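You operate a simulated robot arm through the tools that you are given. There is no shell and no other tool.

Carry out the task below with a simulated robot arm. There is one attempt and no reset: what you move stays moved.

JOB
Clear the red lamp and back off the red terminal screw, then set the toggle to tighten again.
Fine: press reset, flip the toggle to loosen, run the screw up till it stands proud; stand the tool back.

The check looks at the end state, three seconds after you hand in, the way a careful person would. Anything else that was tipped, shoved, dropped, spilled or broken makes it a failure.

ROBOT AND FRAMES
A 7-joint arm with a three-finger gripper, fixed in place. Base frame: the origin is on the floor under the middle of its stand, x ahead of it, y to its left, z up. Units: mm, degrees, N and s.
It reaches about 1342 mm from its shoulder. Its first joint turns from -166.0 to 166.0 degrees. Payload 2.69 kg.
The tool frame sits at the grasp point between the pads (the TCP): z along the fingers, y along the line on which they close. The tips reach 30 mm beyond it. The gripper opens to 128 mm; its body begins 117 mm behind the TCP.
Orientation is told as [roll, pitch, yaw] about the base's x, y, z axes, in that order, counted from this pose: with the fingers straight down and closing along the base's y, the tool's x points along the base's -x, its y along +y and its z along -z.

CONTROLS
- The arm moves only by the tool apply_moves. Its argument "increments" is a list of rows, each an object of numbers (a shift or turn left out is 0, a gripper value left out holds the last): "grip": the opening in per cent of the stroke, from 0 (shut) to 100 (fully open); "dx", "dy", "dz": the shift along the base's x, y, z in mm; "wx", "wy", "wz": the turn, a rotation vector about the base's x, y, z in degrees. In form: [{"grip": .., "dx": .., "dy": .., "dz": .., "wx": .., "wy": .., "wz": ..}, ...]. A call has 1 to 20 rows; each row shifts and turns the commanded pose from where the row before left it. A row lasts 0.2 s, in which the tool goes at most 50 mm and 8.6 degrees; a call with a longer step from one row to the next is refused whole, and so is a gripper value outside its range. Where a pose cannot be reached the arm comes as near as it can. A force on the tool above 90 N (or 10 N above the force at the start of the call, whichever is more), or a blocked arm, ends the call early, and 0.2 s more pass. Each finger travels about 127 mm/s and halts on what it meets, pressing with about 20 N; the grip force reading is that of the motor and also rises with nothing between the fingers. The clock runs only during rows and for 0.2 s after the last one: add rows that do not move to give the fingers time. It gives the time, the measured TCP pose, the force on the tool (base axes), the opening and the grip force at its end, in the units of the frame above (readings bear some noise), with the torque about the TCP (base axes, N m) and any sound that the robot's microphone picked up.
- Cameras (640 x 400 px; columns grow to the right, rows downward): "scene" is fixed at [217.1, -501.7, 1730.7]; the picture's right is [0.98, -0.18, 0.00], its down [-0.10, -0.53, -0.84] and it looks along [0.15, 0.83, -0.54] (base axes); focal length 324 px, centre (320, 200). "wrist" rides on the gripper at [58, 54, -131] in the tool frame; the picture's right is [-0.68, 0.74, 0.00], its down [-0.62, -0.57, -0.55] and it looks along [-0.40, -0.37, 0.84] (tool axes); focal length 234 px, centre (320, 200). There is no depth. A picture from a camera that has moved, and an enlarged one, comes with that camera's place and axes in the base frame and with its lens.
- snapshot(camera): a new picture of that camera. No time passes.
- slide_trunk(by): moves the trunk up (or, below 0, down) by that many mm; the arm rides with it, the base frame stays. It gives what a move gives, with no picture.
- enlarge(camera, box): a new picture of the part [left, top, right, bottom] of that camera's present view, enlarged. No time passes.
- sign_off(): hands the job in; it is judged then, once.

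Nothing tells you positions but the pictures and the camera data. Unless the task says otherwise, let go and move clear before handing in.

The tools are called after "Request:" as name(argument=value, ...) on one line, values as JSON. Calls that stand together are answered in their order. apply_moves: Moves the arm, as the interface text tells. Its arguments: {"type":"object","properties":{"increments":{"type":"array"}},"required":["increments"]} The other tools are called the same way: slide_trunk (by) moves the trunk up or down; snapshot (camera) takes a picture; enlarge (camera, box) takes an enlarged picture of a part of a camera's view; sign_off () hands the job in.

At the start:

```text
time: 0.0
tool_pos: [239.4, 495.9, 1312.4]
tool_rot: [0.0, 0.0, 0.0]
force: [-0.7, 0.1, 0.0]
torque: [-0.01, -0.03, -0.01]
width: 128.1
finger_force: 0.1
trunk travel left (down, up): [-150.0, 200.0]
```

scene: 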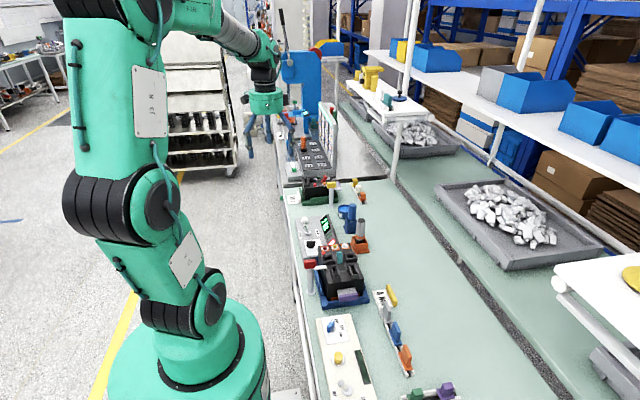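
wrist: 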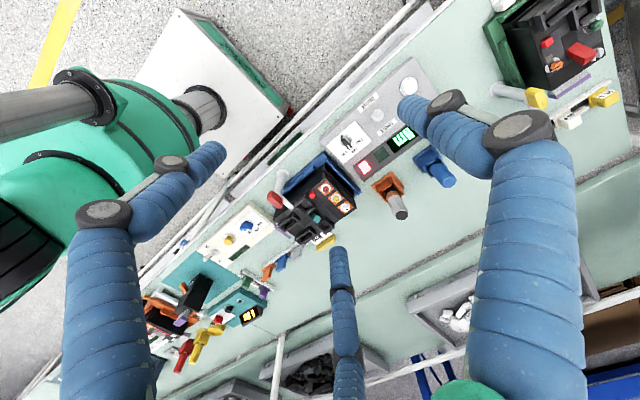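

I see a long bench ahead of the arm with several panels, tools and boxes. I'll enlarge parts of the views to find the red lamp, the reset button, the toggle and the red terminal screw.

Request:
enlarge(camera="scene", box=[270, 170, 430, 270])

Request:
enlarge(camera="scene", box=[290, 240, 470, 400])

Request:
enlarge(camera="wrist", box=[260, 60, 480, 260])

Request:
enlarge(camera="wrist", box=[130, 180, 360, 380])

Request:
enlarge(camera="wrist", box=[460, 0, 640, 140])

Request:
enlarge(camera="scene", box=[240, 80, 400, 210])

```text
4.00 times, centred on (350, 220) of scene
camera zoom: at [217.1, -501.7, 1730.7], right [0.98, -0.18, 0.0], down [-0.1, -0.53, -0.84], along [0.15, 0.83, -0.54], focal length 1295 px, centre (200, 120)
```

zoom: 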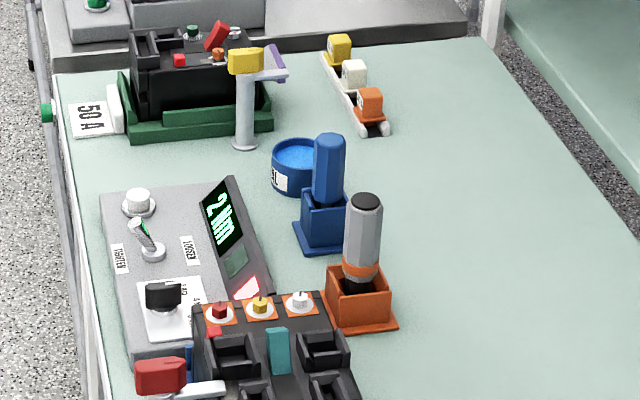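

```text
2.50 times, centred on (380, 320) of scene
camera zoom: at [217.1, -501.7, 1730.7], right [0.98, -0.18, 0.0], down [-0.1, -0.53, -0.84], along [0.15, 0.83, -0.54], focal length 809 px, centre (170, -100)
```

zoom: 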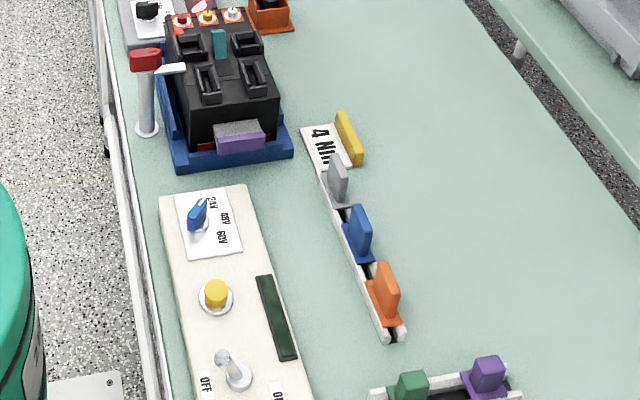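

```text
2.00 times, centred on (370, 160) of wrist
camera zoom: at [181.4, 549.0, 1443.7], right [0.68, 0.74, 0.0], down [0.62, -0.57, 0.55], along [0.4, -0.37, -0.84], focal length 468 px, centre (220, 280)
```

zoom: 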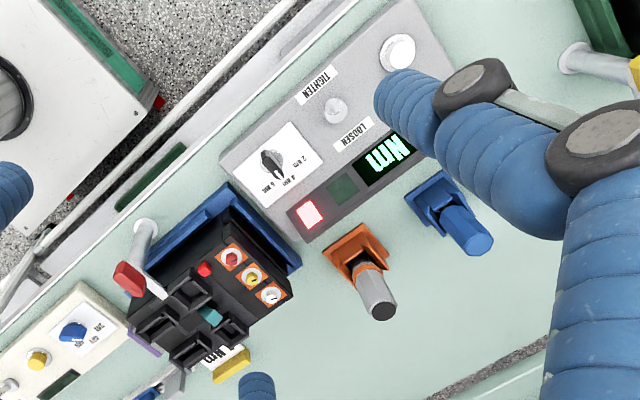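

```text
2.00 times, centred on (245, 280) of wrist
camera zoom: at [181.4, 549.0, 1443.7], right [0.68, 0.74, 0.0], down [0.62, -0.57, 0.55], along [0.4, -0.37, -0.84], focal length 468 px, centre (470, 40)
```

zoom: 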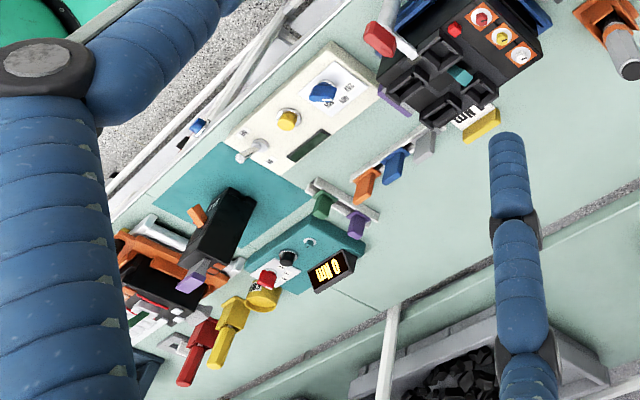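

```text
2.86 times, centred on (550, 70) of wrist
camera zoom: at [181.4, 549.0, 1443.7], right [0.68, 0.74, 0.0], down [0.62, -0.57, 0.55], along [0.4, -0.37, -0.84], focal length 669 px, centre (-337, 571)
```

zoom: 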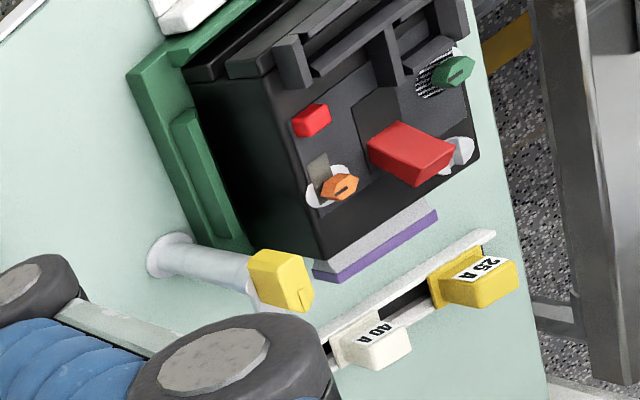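

```text
3.08 times, centred on (320, 145) of scene
camera zoom: at [217.1, -501.7, 1730.7], right [0.98, -0.18, 0.0], down [-0.1, -0.53, -0.84], along [0.15, 0.83, -0.54], focal length 996 px, centre (320, 369)
```

zoom: 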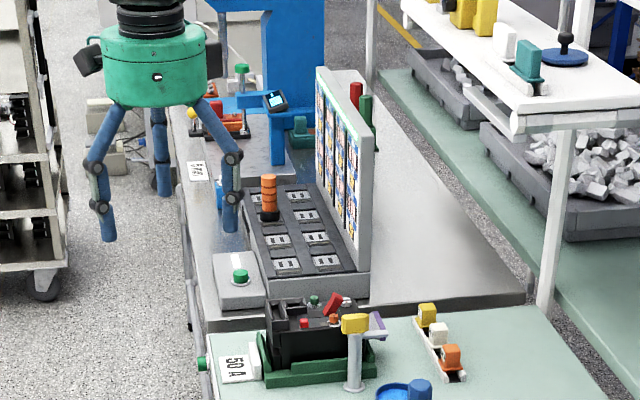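

The gray panel has a white button, a TIGHTEN/LOOSEN toggle, a black torque dial, a lit red lamp and a "2 Nm" display. Beside it are two drivers in holders (blue, and grey/orange) and a black block with red, yellow and white screws. By triangulation the lamp is near (439, 459, 903). I'll move in for a closer look.

Request:
apply_moves(increments=[{"dx": 20, "dy": 20, "dz": -30}, {"dx": 20, "dy": 20, "dz": -30}, {"dx": 20, "dy": 20, "dz": -30}, {"dx": 10, "dy": 20, "dz": -30}, {}])

Request:
snapshot(camera="wrist")

Request:
snapshot(camera="scene")

```text
time: 1.2
tool_pos: [309.2, 578.2, 1193.1]
tool_rot: [0.1, 0.0, 0.0]
force: [0.4, -0.4, 0.1]
torque: [-0.08, 0.04, -0.02]
width: 127.8
finger_force: 0.0
trunk travel left (down, up): [-150.0, 200.0]
```

```text
taken
camera wrist: at [252.1, 631.5, 1323.9], right [0.68, 0.74, 0.0], down [0.62, -0.57, 0.55], along [0.4, -0.37, -0.84], focal length 234 px, centre (320, 200)
```

wrist: 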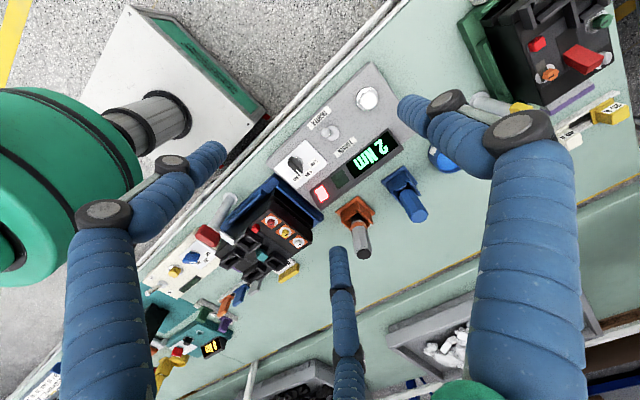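

```text
taken
```

scene: 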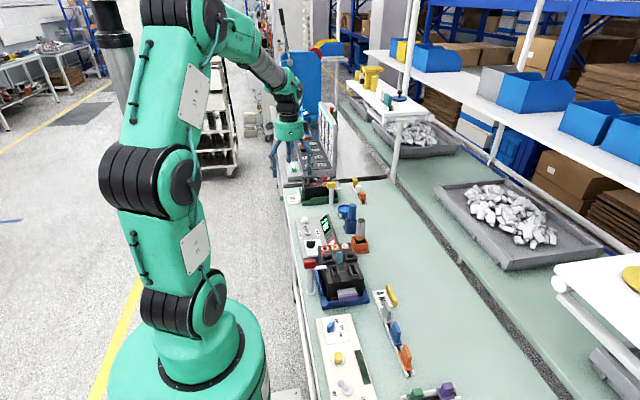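

The panel and holders are in clearer view now. I'll enlarge the parts I need.

Request:
enlarge(camera="wrist", box=[260, 60, 420, 160])

Request:
enlarge(camera="wrist", box=[200, 150, 360, 290])

Request:
enlarge(camera="wrist", box=[310, 130, 470, 270])

Request:
enlarge(camera="scene", box=[290, 205, 380, 265])

Request:
enlarge(camera="scene", box=[295, 235, 385, 315])

```text
4.00 times, centred on (340, 110) of wrist
camera zoom: at [252.1, 631.5, 1323.9], right [0.68, 0.74, 0.0], down [0.62, -0.57, 0.55], along [0.4, -0.37, -0.84], focal length 937 px, centre (240, 560)
```

zoom: 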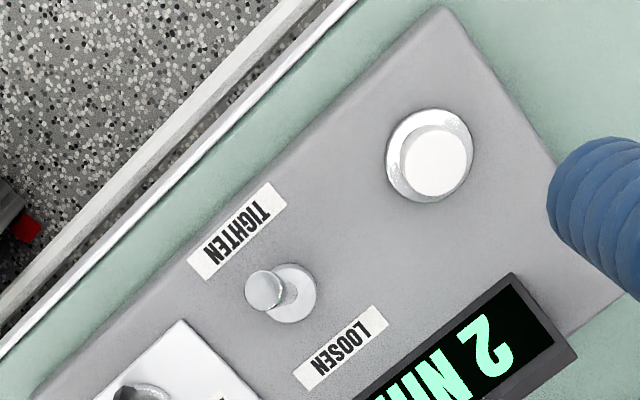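

```text
2.86 times, centred on (280, 220) of wrist
camera zoom: at [252.1, 631.5, 1323.9], right [0.68, 0.74, 0.0], down [0.62, -0.57, 0.55], along [0.4, -0.37, -0.84], focal length 669 px, centre (434, 143)
```

zoom: 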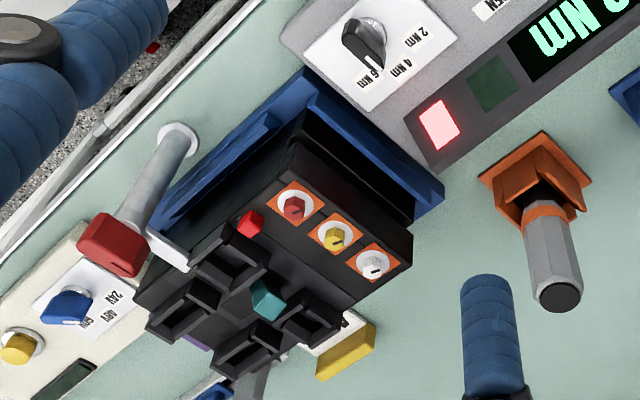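

```text
2.86 times, centred on (390, 200) of wrist
camera zoom: at [252.1, 631.5, 1323.9], right [0.68, 0.74, 0.0], down [0.62, -0.57, 0.55], along [0.4, -0.37, -0.84], focal length 669 px, centre (120, 200)
```

zoom: 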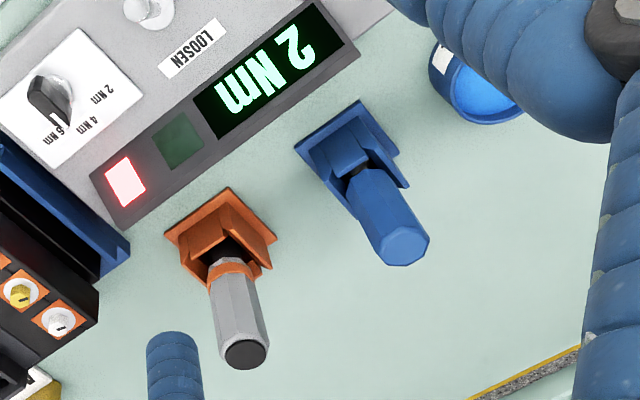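

```text
6.67 times, centred on (335, 235) of scene
camera zoom: at [217.1, -501.7, 1730.7], right [0.98, -0.18, 0.0], down [-0.1, -0.53, -0.84], along [0.15, 0.83, -0.54], focal length 2158 px, centre (220, -33)
```

zoom: 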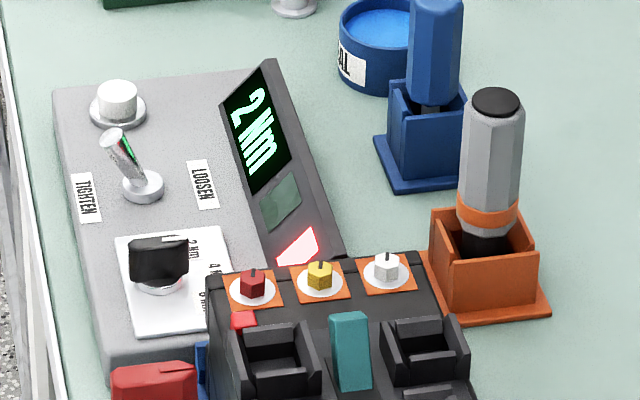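

```text
5.00 times, centred on (340, 275) of scene
camera zoom: at [217.1, -501.7, 1730.7], right [0.98, -0.18, 0.0], down [-0.1, -0.53, -0.84], along [0.15, 0.83, -0.54], focal length 1618 px, centre (220, -175)
```

zoom: 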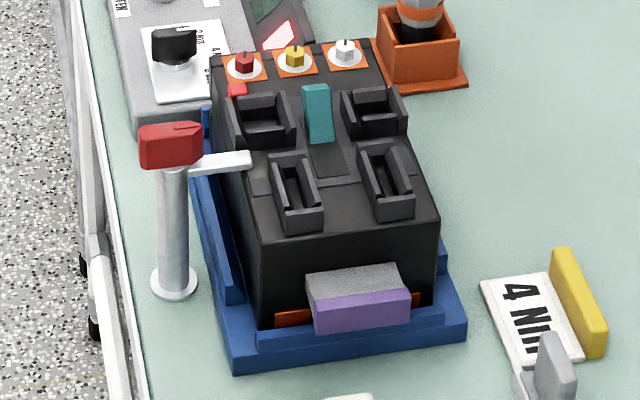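

The white button (reset) is near (362, 641, 893). The toggle tip is near (347, 556, 925) and leans toward TIGHTEN. The orange-ring driver's top is near (563, 462, 989), and the red screw is near (397, 364, 961). I'll close the fingers and hover above the white button.

Request:
apply_moves(increments=[{"grip": 0, "dx": 9, "dy": 10.5, "dz": -28}, {"grip": 0, "dx": 9, "dy": 10.5, "dz": -28}, {"grip": 0, "dx": 9, "dy": 10.5, "dz": -28}, {"grip": 0, "dx": 9, "dy": 10.5, "dz": -28}, {"grip": 0, "dx": 9, "dy": 10.5, "dz": -28}, {"grip": 0, "dx": 8, "dy": 10, "dz": -28}, {}])

Request:
snapshot(camera="wrist")

Request:
snapshot(camera="scene")

```text
time: 2.8
tool_pos: [361.7, 638.0, 1022.2]
tool_rot: [0.0, 0.0, 0.0]
force: [-0.6, 0.9, 0.1]
torque: [-0.04, 0.0, -0.01]
width: 2.3
finger_force: 20.2
trunk travel left (down, up): [-150.0, 200.0]
```

```text
taken
camera wrist: at [304.4, 691.1, 1154.8], right [0.68, 0.74, 0.0], down [0.62, -0.57, 0.55], along [0.4, -0.37, -0.84], focal length 234 px, centre (320, 200)
```

wrist: 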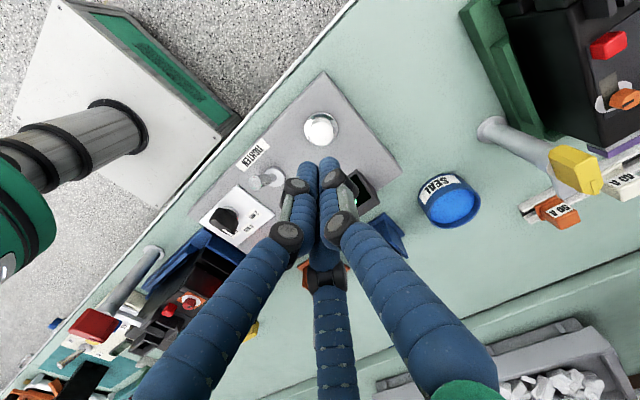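

```text
taken
```

scene: 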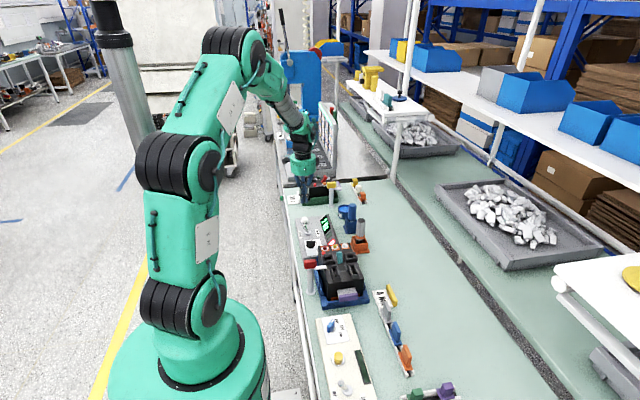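

The closed fingertips are about 100 mm straight above the white button. I'll enlarge to check the alignment before going down.

Request:
enlarge(camera="wrist", box=[240, 90, 400, 190])

Request:
enlarge(camera="scene", box=[270, 150, 390, 250])

```text
4.00 times, centred on (320, 140) of wrist
camera zoom: at [304.4, 691.1, 1154.8], right [0.68, 0.74, 0.0], down [0.62, -0.57, 0.55], along [0.4, -0.37, -0.84], focal length 937 px, centre (320, 440)
```

zoom: 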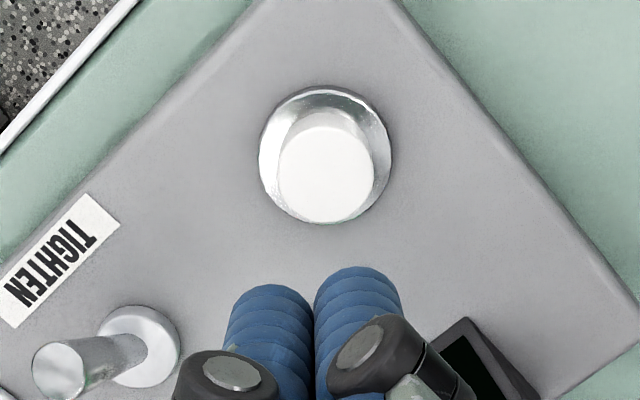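

```text
4.00 times, centred on (330, 200) of scene
camera zoom: at [217.1, -501.7, 1730.7], right [0.98, -0.18, 0.0], down [-0.1, -0.53, -0.84], along [0.15, 0.83, -0.54], focal length 1295 px, centre (280, 200)
```

zoom: 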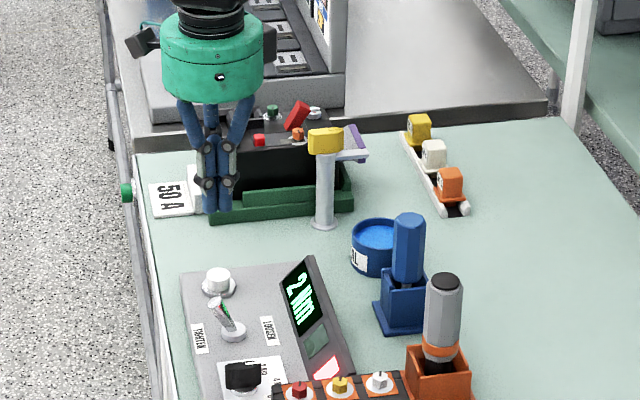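

The button is aligned to within about 2 mm. I'll descend quickly at first, then slowly.

Request:
apply_moves(increments=[{"grip": 0, "dx": 1.5, "dy": 0.8, "dz": -22}, {"dz": -22}, {"dz": -22}, {"dz": -18}, {}])

Request:
enlarge(camera="wrist", box=[240, 90, 400, 190])

Request:
enlarge(camera="scene", box=[280, 180, 360, 240])

```text
time: 4.0
tool_pos: [362.9, 638.7, 941.2]
tool_rot: [0.0, 0.0, 0.0]
force: [0.3, 0.4, -0.9]
torque: [0.01, 0.02, -0.02]
width: 2.3
finger_force: 20.4
trunk travel left (down, up): [-150.0, 200.0]
```

```text
4.00 times, centred on (320, 140) of wrist
camera zoom: at [305.6, 692.7, 1071.2], right [0.68, 0.74, 0.0], down [0.62, -0.57, 0.55], along [0.4, -0.37, -0.84], focal length 937 px, centre (320, 440)
```

zoom: 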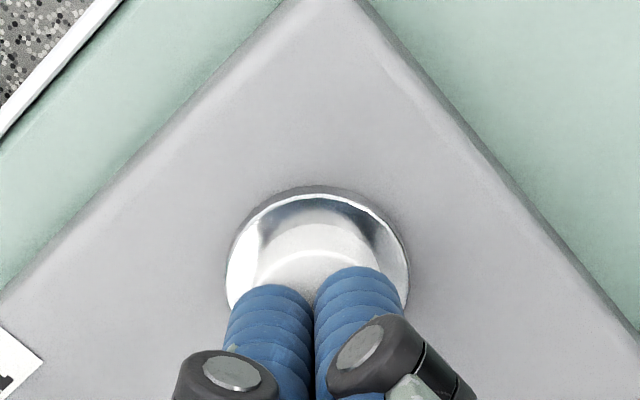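

```text
6.67 times, centred on (320, 210) of scene
camera zoom: at [217.1, -501.7, 1730.7], right [0.98, -0.18, 0.0], down [-0.1, -0.53, -0.84], along [0.15, 0.83, -0.54], focal length 2158 px, centre (320, 133)
```

zoom: 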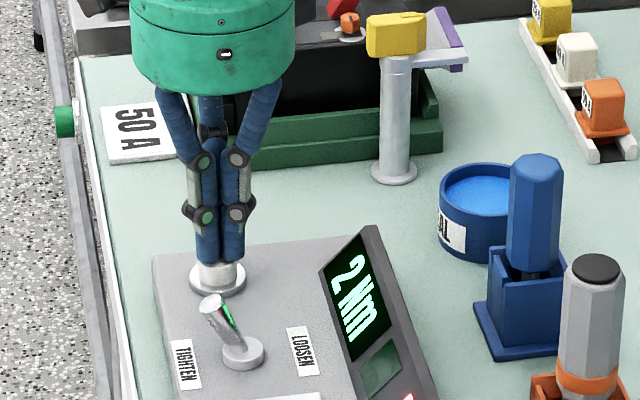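

The tips are right above the button. I'll press down slowly and watch force and sound.

Request:
apply_moves(increments=[{"dz": -4}, {"dz": -3}, {"dz": -3}, {"dz": -2}, {"dz": -2}, {"dz": -2}])

Request:
enlarge(camera="scene", box=[280, 190, 380, 260])

```text
time: 5.4
tool_pos: [364.9, 639.9, 928.5]
tool_rot: [0.2, -0.1, 0.0]
force: [-8.6, -7.4, 39.4]
torque: [-0.19, 0.31, -0.02]
width: 5.8
finger_force: 31.6
trunk travel left (down, up): [-150.0, 200.0]
heard: click
```

```text
5.71 times, centred on (330, 225) of scene
camera zoom: at [217.1, -501.7, 1730.7], right [0.98, -0.18, 0.0], down [-0.1, -0.53, -0.84], along [0.15, 0.83, -0.54], focal length 1850 px, centre (263, 57)
```

zoom: 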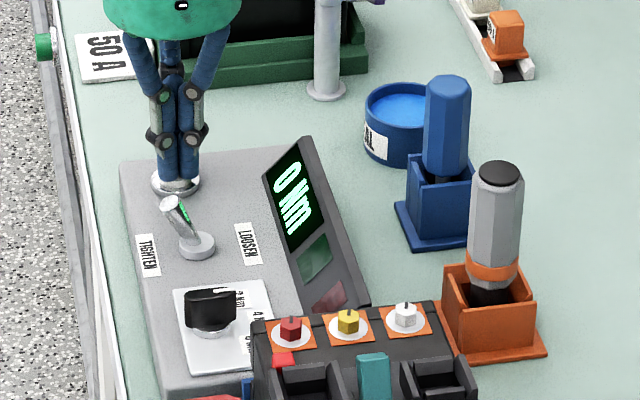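

There was a click, the red lamp went out, and the display reads 0 Nm. I'll back up and move to the −x side of the toggle, still high.

Request:
apply_moves(increments=[{"dz": 15}, {"dz": 25}, {"dz": 30}, {"dx": -20, "dy": -28}, {"dx": -20, "dy": -28}, {"dx": -17, "dy": -27}, {}])

Request:
snapshot(camera="wrist")

Request:
enlarge(camera="scene", box=[280, 190, 380, 260])

```text
time: 7.0
tool_pos: [307.4, 554.7, 995.7]
tool_rot: [0.0, 0.0, 0.0]
force: [-0.1, 0.2, 0.1]
torque: [0.04, -0.01, 0.01]
width: 2.1
finger_force: 31.5
trunk travel left (down, up): [-150.0, 200.0]
```

```text
taken
camera wrist: at [249.1, 608.3, 1126.1], right [0.68, 0.74, 0.0], down [0.62, -0.57, 0.55], along [0.4, -0.37, -0.84], focal length 234 px, centre (320, 200)
```

wrist: 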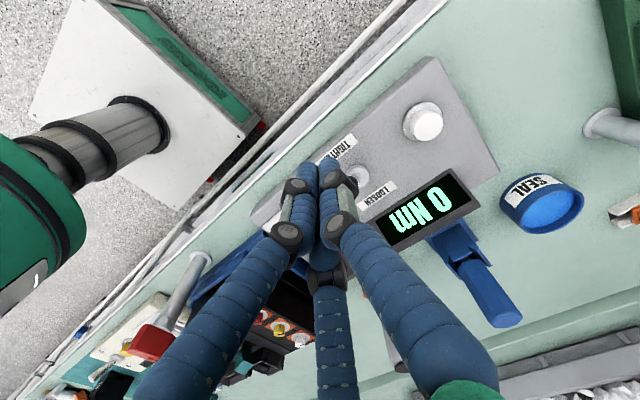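

```text
5.71 times, centred on (330, 225) of scene
camera zoom: at [217.1, -501.7, 1730.7], right [0.98, -0.18, 0.0], down [-0.1, -0.53, -0.84], along [0.15, 0.83, -0.54], focal length 1850 px, centre (263, 57)
```

zoom: 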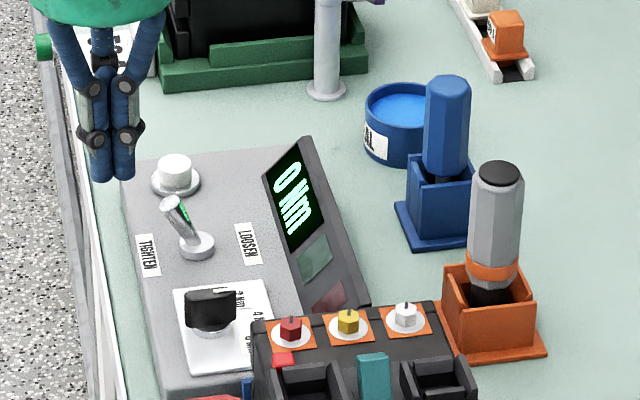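

The fingers are on the TIGHTEN side of the toggle. I'll lower the tips below the lever top and push it toward LOOSEN (+x).

Request:
apply_moves(increments=[{"dz": -20, "dy": 1}, {"dz": -20}, {"dz": -17}, {}])

Request:
enlarge(camera="wrist", box=[240, 90, 400, 190])

Request:
enlarge(camera="scene", box=[280, 190, 360, 240])

```text
time: 8.0
tool_pos: [307.6, 556.3, 936.9]
tool_rot: [-0.1, 0.0, 0.1]
force: [0.3, 0.1, -0.2]
torque: [-0.04, 0.0, -0.01]
width: 2.0
finger_force: 31.0
trunk travel left (down, up): [-150.0, 200.0]
```

```text
4.00 times, centred on (320, 140) of wrist
camera zoom: at [249.9, 610.9, 1068.6], right [0.68, 0.74, 0.0], down [0.62, -0.57, 0.55], along [0.4, -0.37, -0.84], focal length 937 px, centre (320, 440)
```

zoom: 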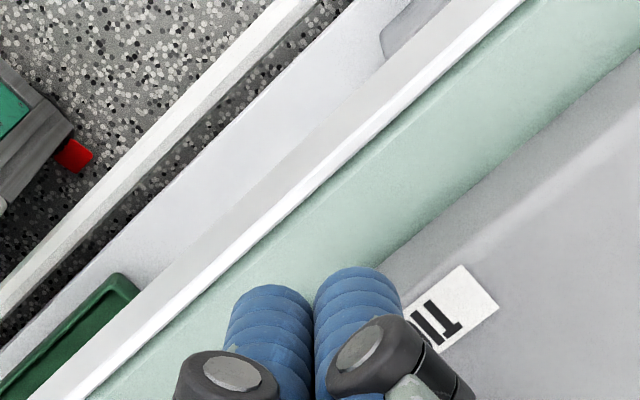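

```text
8.00 times, centred on (320, 215) of scene
camera zoom: at [217.1, -501.7, 1730.7], right [0.98, -0.18, 0.0], down [-0.1, -0.53, -0.84], along [0.15, 0.83, -0.54], focal length 2589 px, centre (320, 80)
```

zoom: 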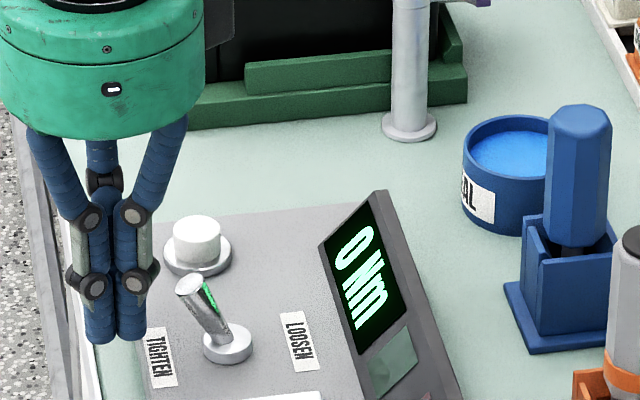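

The fingertips are beside the lever at its height. I'll push in +x.

Request:
apply_moves(increments=[{"dx": 8}, {"dx": 8, "dy": -1}, {"dx": 8, "dy": -1}, {"dx": 8, "dy": -1}, {"dx": 8, "dy": -1}, {"dx": 6, "dy": -1}, {"dx": 6, "dy": -1}])

Request:
enlarge(camera="scene", box=[280, 190, 360, 240])

```text
time: 9.6
tool_pos: [358.5, 549.0, 937.3]
tool_rot: [-0.2, 0.1, 0.0]
force: [-5.4, -7.4, 0.4]
torque: [-0.17, 0.12, -0.09]
width: 2.3
finger_force: 31.2
trunk travel left (down, up): [-150.0, 200.0]
```

```text
8.00 times, centred on (320, 215) of scene
camera zoom: at [217.1, -501.7, 1730.7], right [0.98, -0.18, 0.0], down [-0.1, -0.53, -0.84], along [0.15, 0.83, -0.54], focal length 2589 px, centre (320, 80)
```

zoom: 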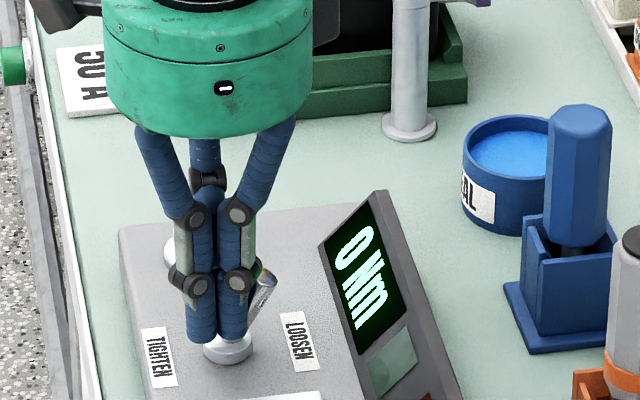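

The lever is now leaning toward LOOSEN. I'll push a little more to make sure it is seated.

Request:
apply_moves(increments=[{"dx": 5, "dy": 1}, {"dx": 5, "dy": 1}, {}])

Request:
enlarge(camera="scene", box=[280, 190, 360, 240])

Request:
snapshot(camera="wrist")

```text
time: 10.4
tool_pos: [359.9, 550.2, 936.7]
tool_rot: [-0.5, 0.4, 0.1]
force: [-27.8, -4.6, 20.8]
torque: [0.15, 0.58, 0.14]
width: 6.2
finger_force: 31.8
trunk travel left (down, up): [-150.0, 200.0]
stopped in row 3: the force on the tool passed its limit at 94 N (the readings are from after the stop); the commanded pose is now the measured one
```

```text
8.00 times, centred on (320, 215) of scene
camera zoom: at [217.1, -501.7, 1730.7], right [0.98, -0.18, 0.0], down [-0.1, -0.53, -0.84], along [0.15, 0.83, -0.54], focal length 2589 px, centre (320, 80)
```

zoom: 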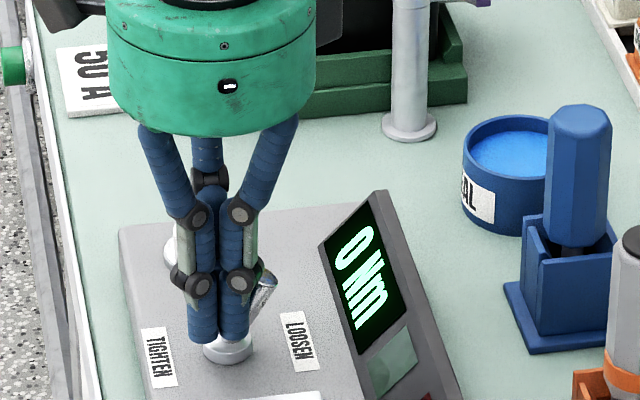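

```text
taken
camera wrist: at [302.6, 603.9, 1067.8], right [0.68, 0.74, -0.01], down [0.62, -0.56, 0.55], along [0.4, -0.38, -0.84], focal length 234 px, centre (320, 200)
```

wrist: 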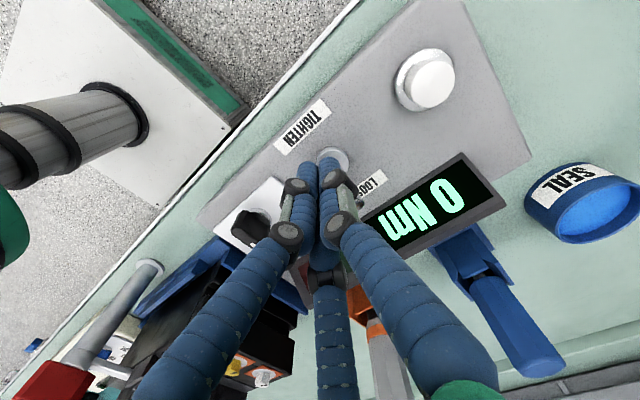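

The lever hit its end stop and the panel hasn't moved. I'll back away, rise, and check the toggle.

Request:
apply_moves(increments=[{"dx": -10}, {"dx": -15}, {"dx": -10, "dz": 20}, {"dz": 30}, {"dz": 30}, {}])

Request:
enlarge(camera="scene", box=[280, 190, 380, 260])

Request:
enlarge(camera="wrist", box=[280, 100, 440, 200])

```text
time: 11.8
tool_pos: [327.4, 549.6, 1017.7]
tool_rot: [-0.5, 0.5, 0.1]
force: [-0.6, -0.6, 0.7]
torque: [0.03, -0.03, 0.0]
width: 2.2
finger_force: 31.9
trunk travel left (down, up): [-150.0, 200.0]
```

```text
5.71 times, centred on (330, 225) of scene
camera zoom: at [217.1, -501.7, 1730.7], right [0.98, -0.18, 0.0], down [-0.1, -0.53, -0.84], along [0.15, 0.83, -0.54], focal length 1850 px, centre (263, 57)
```

zoom: 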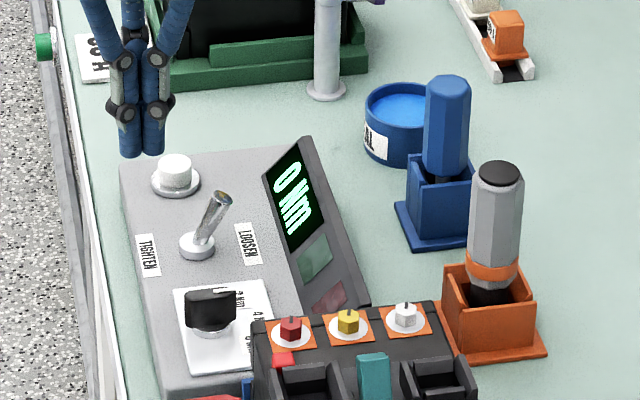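

```text
4.00 times, centred on (360, 150) of wrist
camera zoom: at [270.8, 604.4, 1148.1], right [0.68, 0.74, -0.01], down [0.62, -0.56, 0.55], along [0.4, -0.38, -0.84], focal length 937 px, centre (160, 400)
```

zoom: 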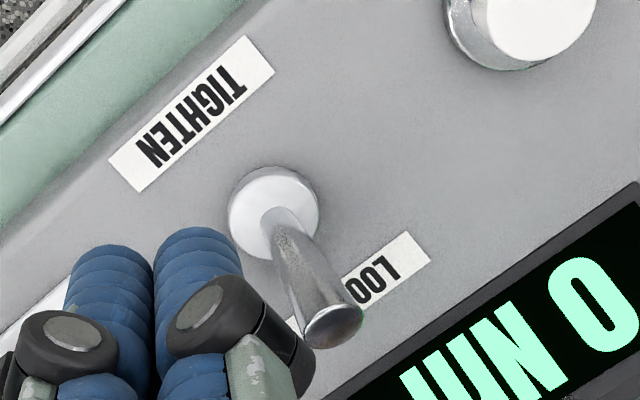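

The toggle is at LOOSEN. Next I'll open the gripper to about 60% and move above the orange-ring driver near (563, 462), staying high.

Request:
apply_moves(increments=[{"grip": 60, "dz": 30, "wx": 0.5, "wy": -0.5, "wz": -0.1}, {"dx": 34, "dy": -12.5, "dz": 10}, {"dx": 34, "dy": -12.5, "dz": 10}, {"dx": 34, "dy": -12.5, "dz": 10}, {"dx": 34, "dy": -12.5}, {"dx": 34, "dy": -12.5}, {"dx": 34, "dy": -12.5}, {"dx": 31, "dy": -12.5}, {}])

Request:
snapshot(camera="wrist")

Request:
snapshot(camera="scene")

```text
time: 13.8
tool_pos: [562.7, 461.7, 1074.1]
tool_rot: [0.0, 0.0, 0.1]
force: [-0.2, 0.2, -0.4]
torque: [0.01, 0.05, -0.02]
width: 76.7
finger_force: 0.1
trunk travel left (down, up): [-150.0, 200.0]
```

```text
taken
camera wrist: at [504.3, 515.9, 1205.8], right [0.68, 0.74, 0.0], down [0.62, -0.57, 0.55], along [0.4, -0.37, -0.84], focal length 234 px, centre (320, 200)
```

wrist: 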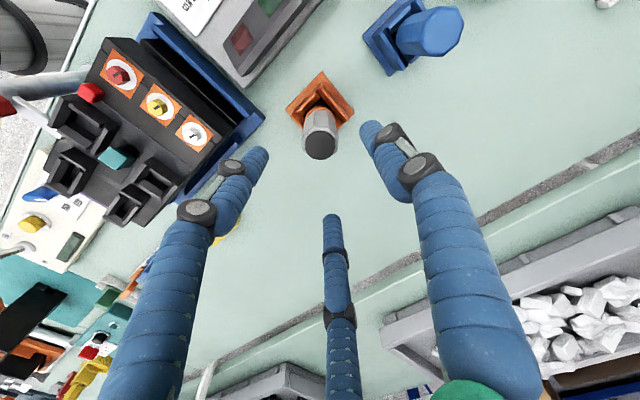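

```text
taken
```

scene: 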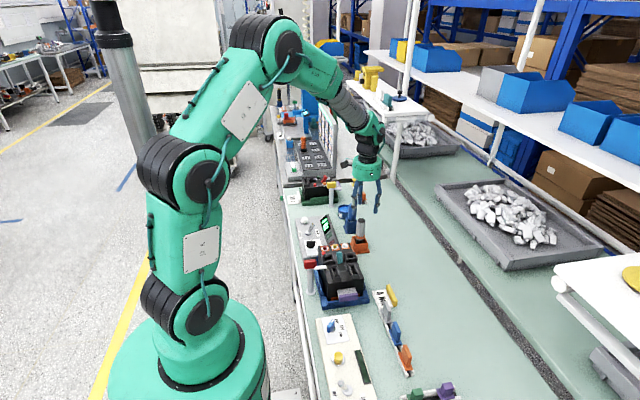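

The driver top sits almost exactly below the TCP. I'll enlarge the driver, the holder and the screws.

Request:
enlarge(camera="wrist", box=[270, 60, 390, 170])

Request:
enlarge(camera="wrist", box=[60, 40, 240, 180])

Request:
enlarge(camera="scene", box=[330, 170, 400, 260])

```text
3.64 times, centred on (330, 115) of wrist
camera zoom: at [504.3, 515.9, 1205.8], right [0.68, 0.74, 0.0], down [0.62, -0.57, 0.55], along [0.4, -0.37, -0.84], focal length 852 px, centre (284, 509)
```

zoom: 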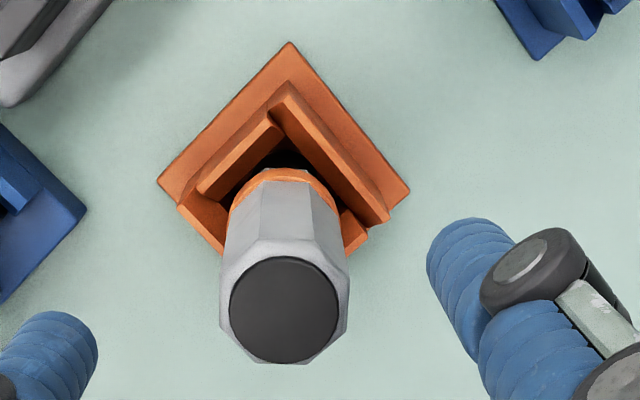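

```text
2.86 times, centred on (150, 110) of wrist
camera zoom: at [504.3, 515.9, 1205.8], right [0.68, 0.74, 0.0], down [0.62, -0.57, 0.55], along [0.4, -0.37, -0.84], focal length 669 px, centre (806, 457)
```

zoom: 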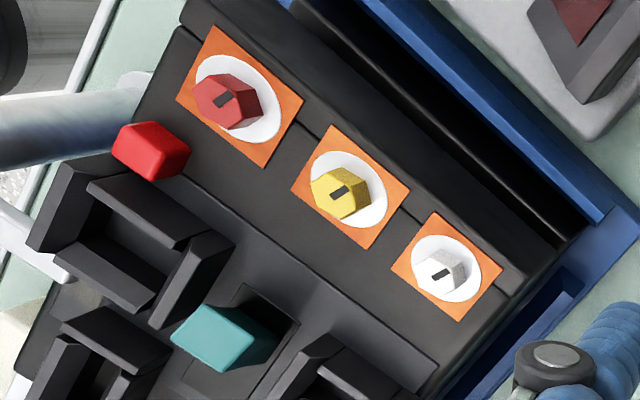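

```text
4.44 times, centred on (365, 215) of scene
camera zoom: at [217.1, -501.7, 1730.7], right [0.98, -0.18, 0.0], down [-0.1, -0.53, -0.84], along [0.15, 0.83, -0.54], focal length 1438 px, centre (120, 133)
```

zoom: 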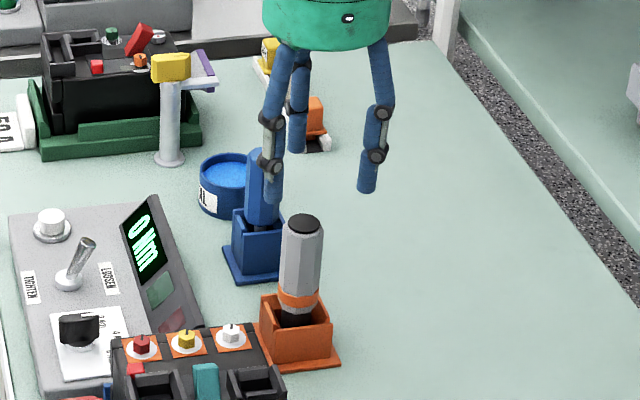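

The driver is an octagonal grip about 34 mm across, centred under the TCP. The orange pads around the screws match its holder. I'll descend around it and grip it.

Request:
apply_moves(increments=[{"dz": -30, "dx": -0.4, "dy": 0.4}, {"dz": -30}, {"dz": -30}, {"dz": -28}, {}])

Request:
snapshot(camera="wrist")

Request:
enlarge(camera="scene", box=[330, 190, 400, 260])

```text
time: 15.0
tool_pos: [562.7, 464.5, 957.9]
tool_rot: [0.0, 0.0, 0.0]
force: [0.4, 1.6, -0.5]
torque: [-0.02, 0.07, -0.01]
width: 76.9
finger_force: 0.0
trunk travel left (down, up): [-150.0, 200.0]
```

```text
taken
camera wrist: at [504.3, 518.1, 1088.4], right [0.68, 0.74, 0.0], down [0.61, -0.57, 0.55], along [0.4, -0.37, -0.84], focal length 234 px, centre (320, 200)
```

wrist: 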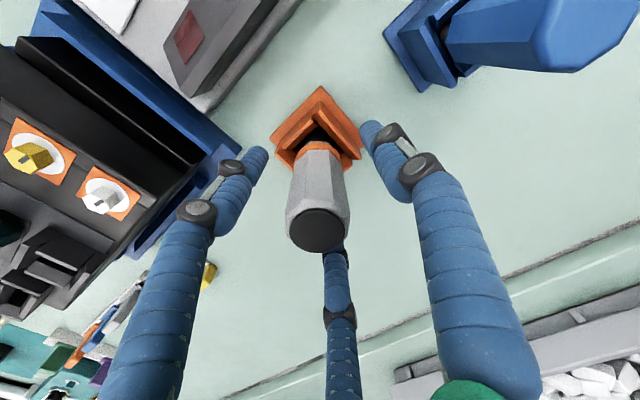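

```text
5.71 times, centred on (365, 225) of scene
camera zoom: at [217.1, -501.7, 1730.7], right [0.98, -0.18, 0.0], down [-0.1, -0.53, -0.84], along [0.15, 0.83, -0.54], focal length 1850 px, centre (63, 57)
```

zoom: 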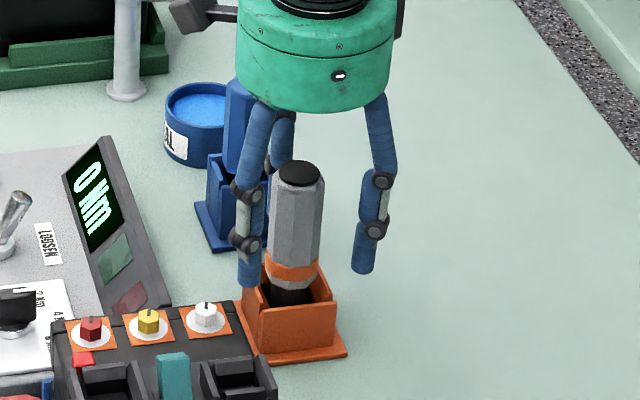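

The driver stands between the fingers, offset by about 2–3 mm. I'll nudge to centre and close gently.

Request:
apply_moves(increments=[{"grip": 55, "dx": 1, "dy": -2}, {"grip": 45}, {"grip": 36}, {"grip": 30}, {"grip": 26}, {"grip": 20}, {"grip": 10}, {"grip": 0}, {"grip": 0}, {"grip": 0}])

Request:
snapshot(camera="wrist")

Request:
enlarge(camera="scene", box=[330, 190, 400, 260])

```text
time: 17.2
tool_pos: [563.0, 463.1, 958.4]
tool_rot: [0.0, 0.0, 0.0]
force: [-1.1, 2.3, 2.2]
torque: [0.14, 0.1, -0.02]
width: 36.1
finger_force: 20.2
trunk travel left (down, up): [-150.0, 200.0]
```

```text
taken
camera wrist: at [505.1, 515.6, 1088.7], right [0.68, 0.74, 0.0], down [0.61, -0.57, 0.55], along [0.4, -0.37, -0.84], focal length 234 px, centre (320, 200)
```

wrist: 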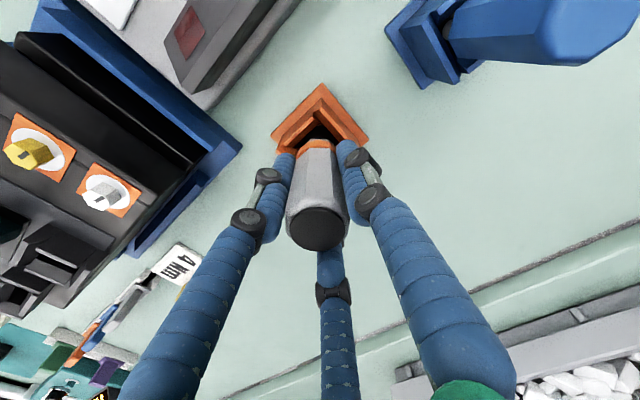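

```text
5.71 times, centred on (365, 225) of scene
camera zoom: at [217.1, -501.7, 1730.7], right [0.98, -0.18, 0.0], down [-0.1, -0.53, -0.84], along [0.15, 0.83, -0.54], focal length 1850 px, centre (63, 57)
```

zoom: 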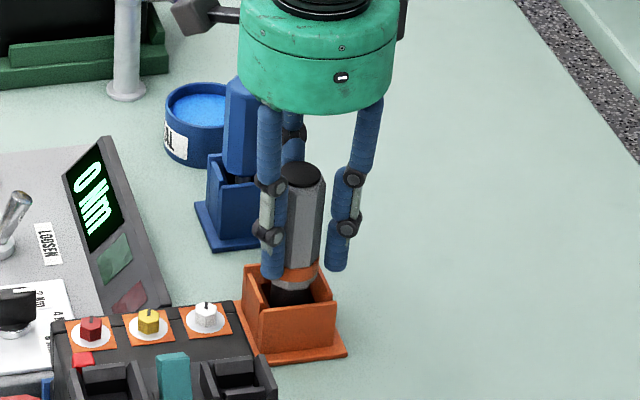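

The driver is held (36 mm opening, 20 N). I'll lift it straight up slowly at first and check that it comes along without the holder.

Request:
apply_moves(increments=[{"dz": 5}, {"dz": 10}, {"dz": 15}, {"dz": 20}, {"dz": 20}, {"dz": 25}, {"dz": 25}, {"dz": 25}, {}])

Request:
snapshot(camera="wrist")

Request:
enlarge(camera="scene", box=[320, 140, 420, 260])

```text
time: 19.2
tool_pos: [563.2, 459.5, 1103.2]
tool_rot: [-0.1, 0.0, 0.0]
force: [-0.1, -0.3, -2.9]
torque: [0.02, 0.0, -0.03]
width: 35.6
finger_force: 20.4
trunk travel left (down, up): [-150.0, 200.0]
```

```text
taken
camera wrist: at [506.1, 513.4, 1233.9], right [0.68, 0.74, 0.0], down [0.62, -0.57, 0.55], along [0.4, -0.37, -0.84], focal length 234 px, centre (320, 200)
```

wrist: 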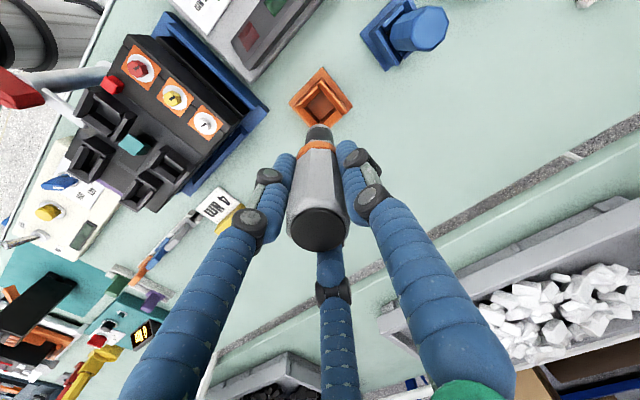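

```text
3.33 times, centred on (370, 200) of scene
camera zoom: at [217.1, -501.7, 1730.7], right [0.98, -0.18, 0.0], down [-0.1, -0.53, -0.84], along [0.15, 0.83, -0.54], focal length 1079 px, centre (153, 200)
```

zoom: 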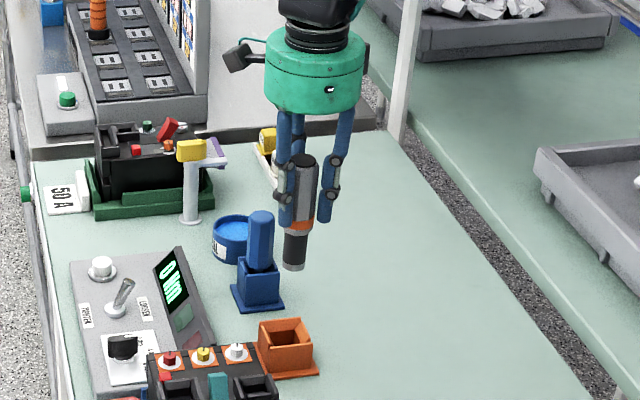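

The driver came up cleanly and the holder stayed put. I'll look closely at its tip to find its length and type.

Request:
enlarge(camera="scene", box=[340, 170, 400, 230])

Request:
enlarge(camera="wrist", box=[260, 60, 380, 160])

Request:
enlarge(camera="wrist", box=[70, 30, 250, 180])

```text
6.67 times, centred on (370, 200) of scene
camera zoom: at [217.1, -501.7, 1730.7], right [0.98, -0.18, 0.0], down [-0.1, -0.53, -0.84], along [0.15, 0.83, -0.54], focal length 2158 px, centre (-13, 200)
```

zoom: 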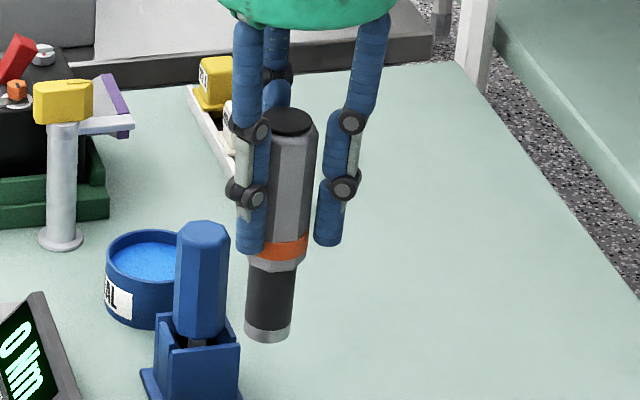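

```text
4.00 times, centred on (320, 110) of wrist
camera zoom: at [506.1, 513.4, 1233.9], right [0.68, 0.74, 0.0], down [0.62, -0.57, 0.55], along [0.4, -0.37, -0.84], focal length 937 px, centre (320, 560)
```

zoom: 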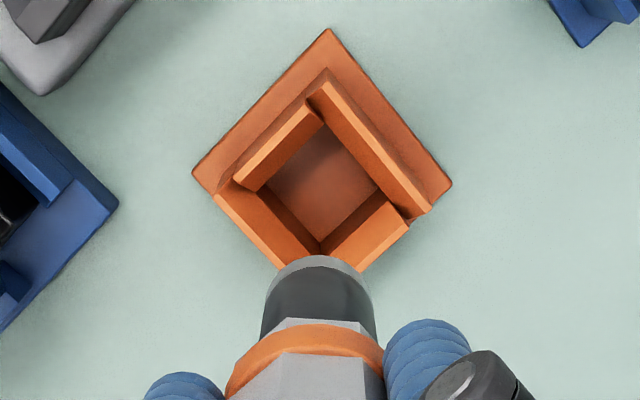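

```text
2.67 times, centred on (160, 105) of wrist
camera zoom: at [506.1, 513.4, 1233.9], right [0.68, 0.74, 0.0], down [0.62, -0.57, 0.55], along [0.4, -0.37, -0.84], focal length 624 px, centre (747, 453)
```

zoom: 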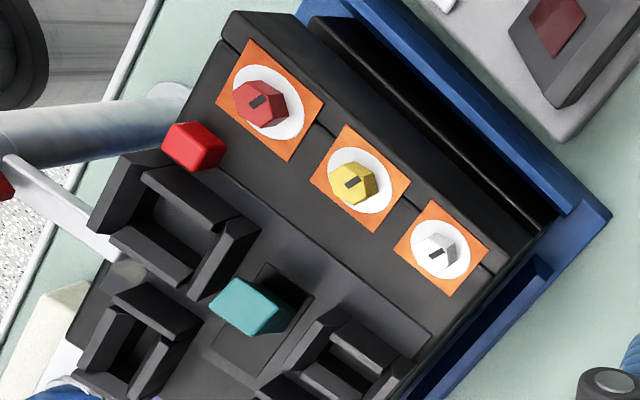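

The driver is about 140 mm long with a socket tip roughly 110 mm below the TCP. The red screw head is near (394, 364, 961). I'll rise a little and carry the driver to a hover above the red screw.

Request:
apply_moves(increments=[{"dz": 15}, {"dz": 15}, {"dx": -24, "dy": -13.5}, {"dx": -24, "dy": -13.5}, {"dx": -24, "dy": -13.5}, {"dx": -24, "dy": -13.5}, {"dx": -24, "dy": -13.5}, {"dx": -24, "dy": -13.5}, {"dx": -24, "dy": -13.5}, {}, {}])

Request:
snapshot(camera="wrist")

Request:
enlarge(camera="wrist", box=[240, 50, 400, 160])

Request:
enlarge(camera="scene", box=[280, 170, 400, 290])

```text
time: 21.6
tool_pos: [397.4, 366.0, 1132.4]
tool_rot: [0.0, -0.1, 0.0]
force: [0.5, -0.8, -3.9]
torque: [-0.07, 0.03, 0.02]
width: 35.2
finger_force: 20.1
trunk travel left (down, up): [-150.0, 200.0]
```

```text
taken
camera wrist: at [339.2, 419.8, 1263.6], right [0.68, 0.74, 0.0], down [0.62, -0.57, 0.55], along [0.4, -0.37, -0.84], focal length 234 px, centre (320, 200)
```

wrist: 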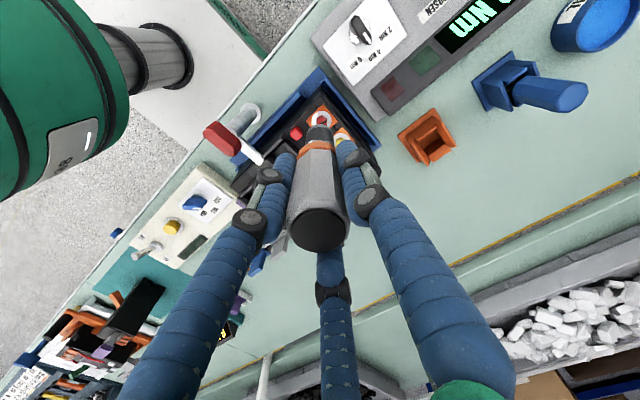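

```text
3.64 times, centred on (320, 105) of wrist
camera zoom: at [339.2, 419.8, 1263.6], right [0.68, 0.74, 0.0], down [0.62, -0.57, 0.55], along [0.4, -0.37, -0.84], focal length 852 px, centre (320, 546)
```

zoom: 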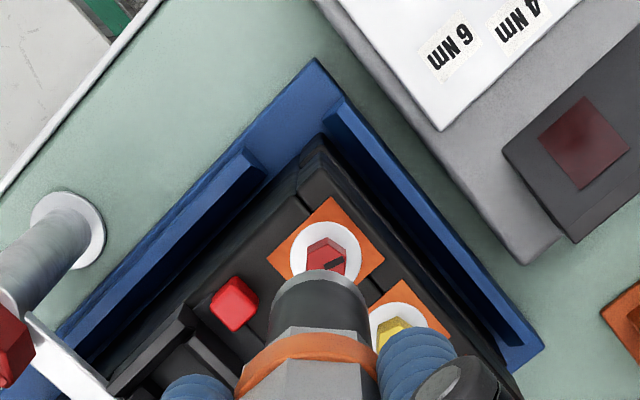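

```text
3.33 times, centred on (340, 230) of scene
camera zoom: at [217.1, -501.7, 1730.7], right [0.98, -0.18, 0.0], down [-0.1, -0.53, -0.84], along [0.15, 0.83, -0.54], focal length 1079 px, centre (253, 100)
```

zoom: 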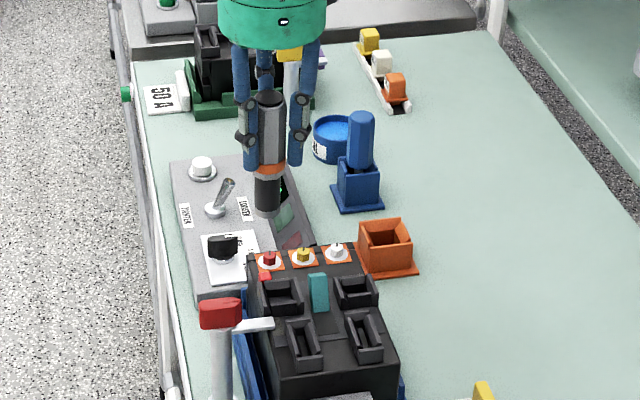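

The socket hangs nearly over the red screw. I'll go down part way and re-check the alignment from closer up.

Request:
apply_moves(increments=[{"dx": 0.5, "dy": 1.5, "dz": -10}, {"dz": -10}, {"dz": -10}, {"dz": -5}, {}, {}])

Request:
enlarge(camera="wrist", box=[260, 60, 380, 140])

Request:
enlarge(camera="scene", box=[310, 200, 370, 260])

```text
time: 23.0
tool_pos: [395.5, 367.8, 1097.4]
tool_rot: [0.1, 0.1, 0.0]
force: [0.2, 0.0, -4.0]
torque: [0.01, 0.01, 0.02]
width: 35.0
finger_force: 20.5
trunk travel left (down, up): [-150.0, 200.0]
```

```text
5.00 times, centred on (320, 100) of wrist
camera zoom: at [338.0, 420.6, 1228.3], right [0.68, 0.74, 0.0], down [0.61, -0.57, 0.55], along [0.4, -0.37, -0.84], focal length 1171 px, centre (320, 700)
```

zoom: 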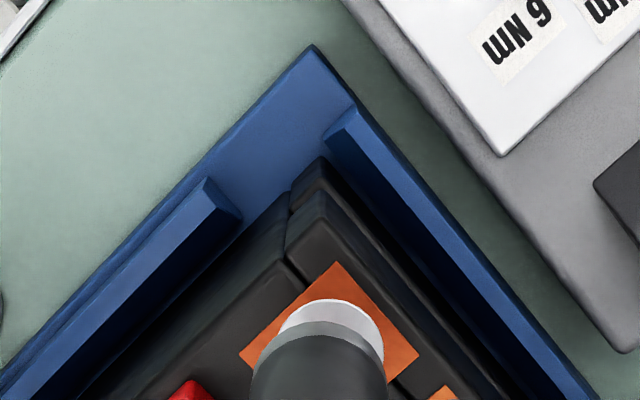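

```text
6.67 times, centred on (340, 230) of scene
camera zoom: at [217.1, -501.7, 1730.7], right [0.98, -0.18, 0.0], down [-0.1, -0.53, -0.84], along [0.15, 0.83, -0.54], focal length 2158 px, centre (187, 0)
```

zoom: 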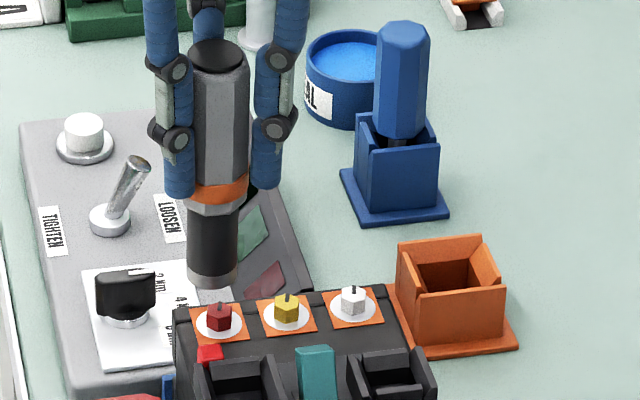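

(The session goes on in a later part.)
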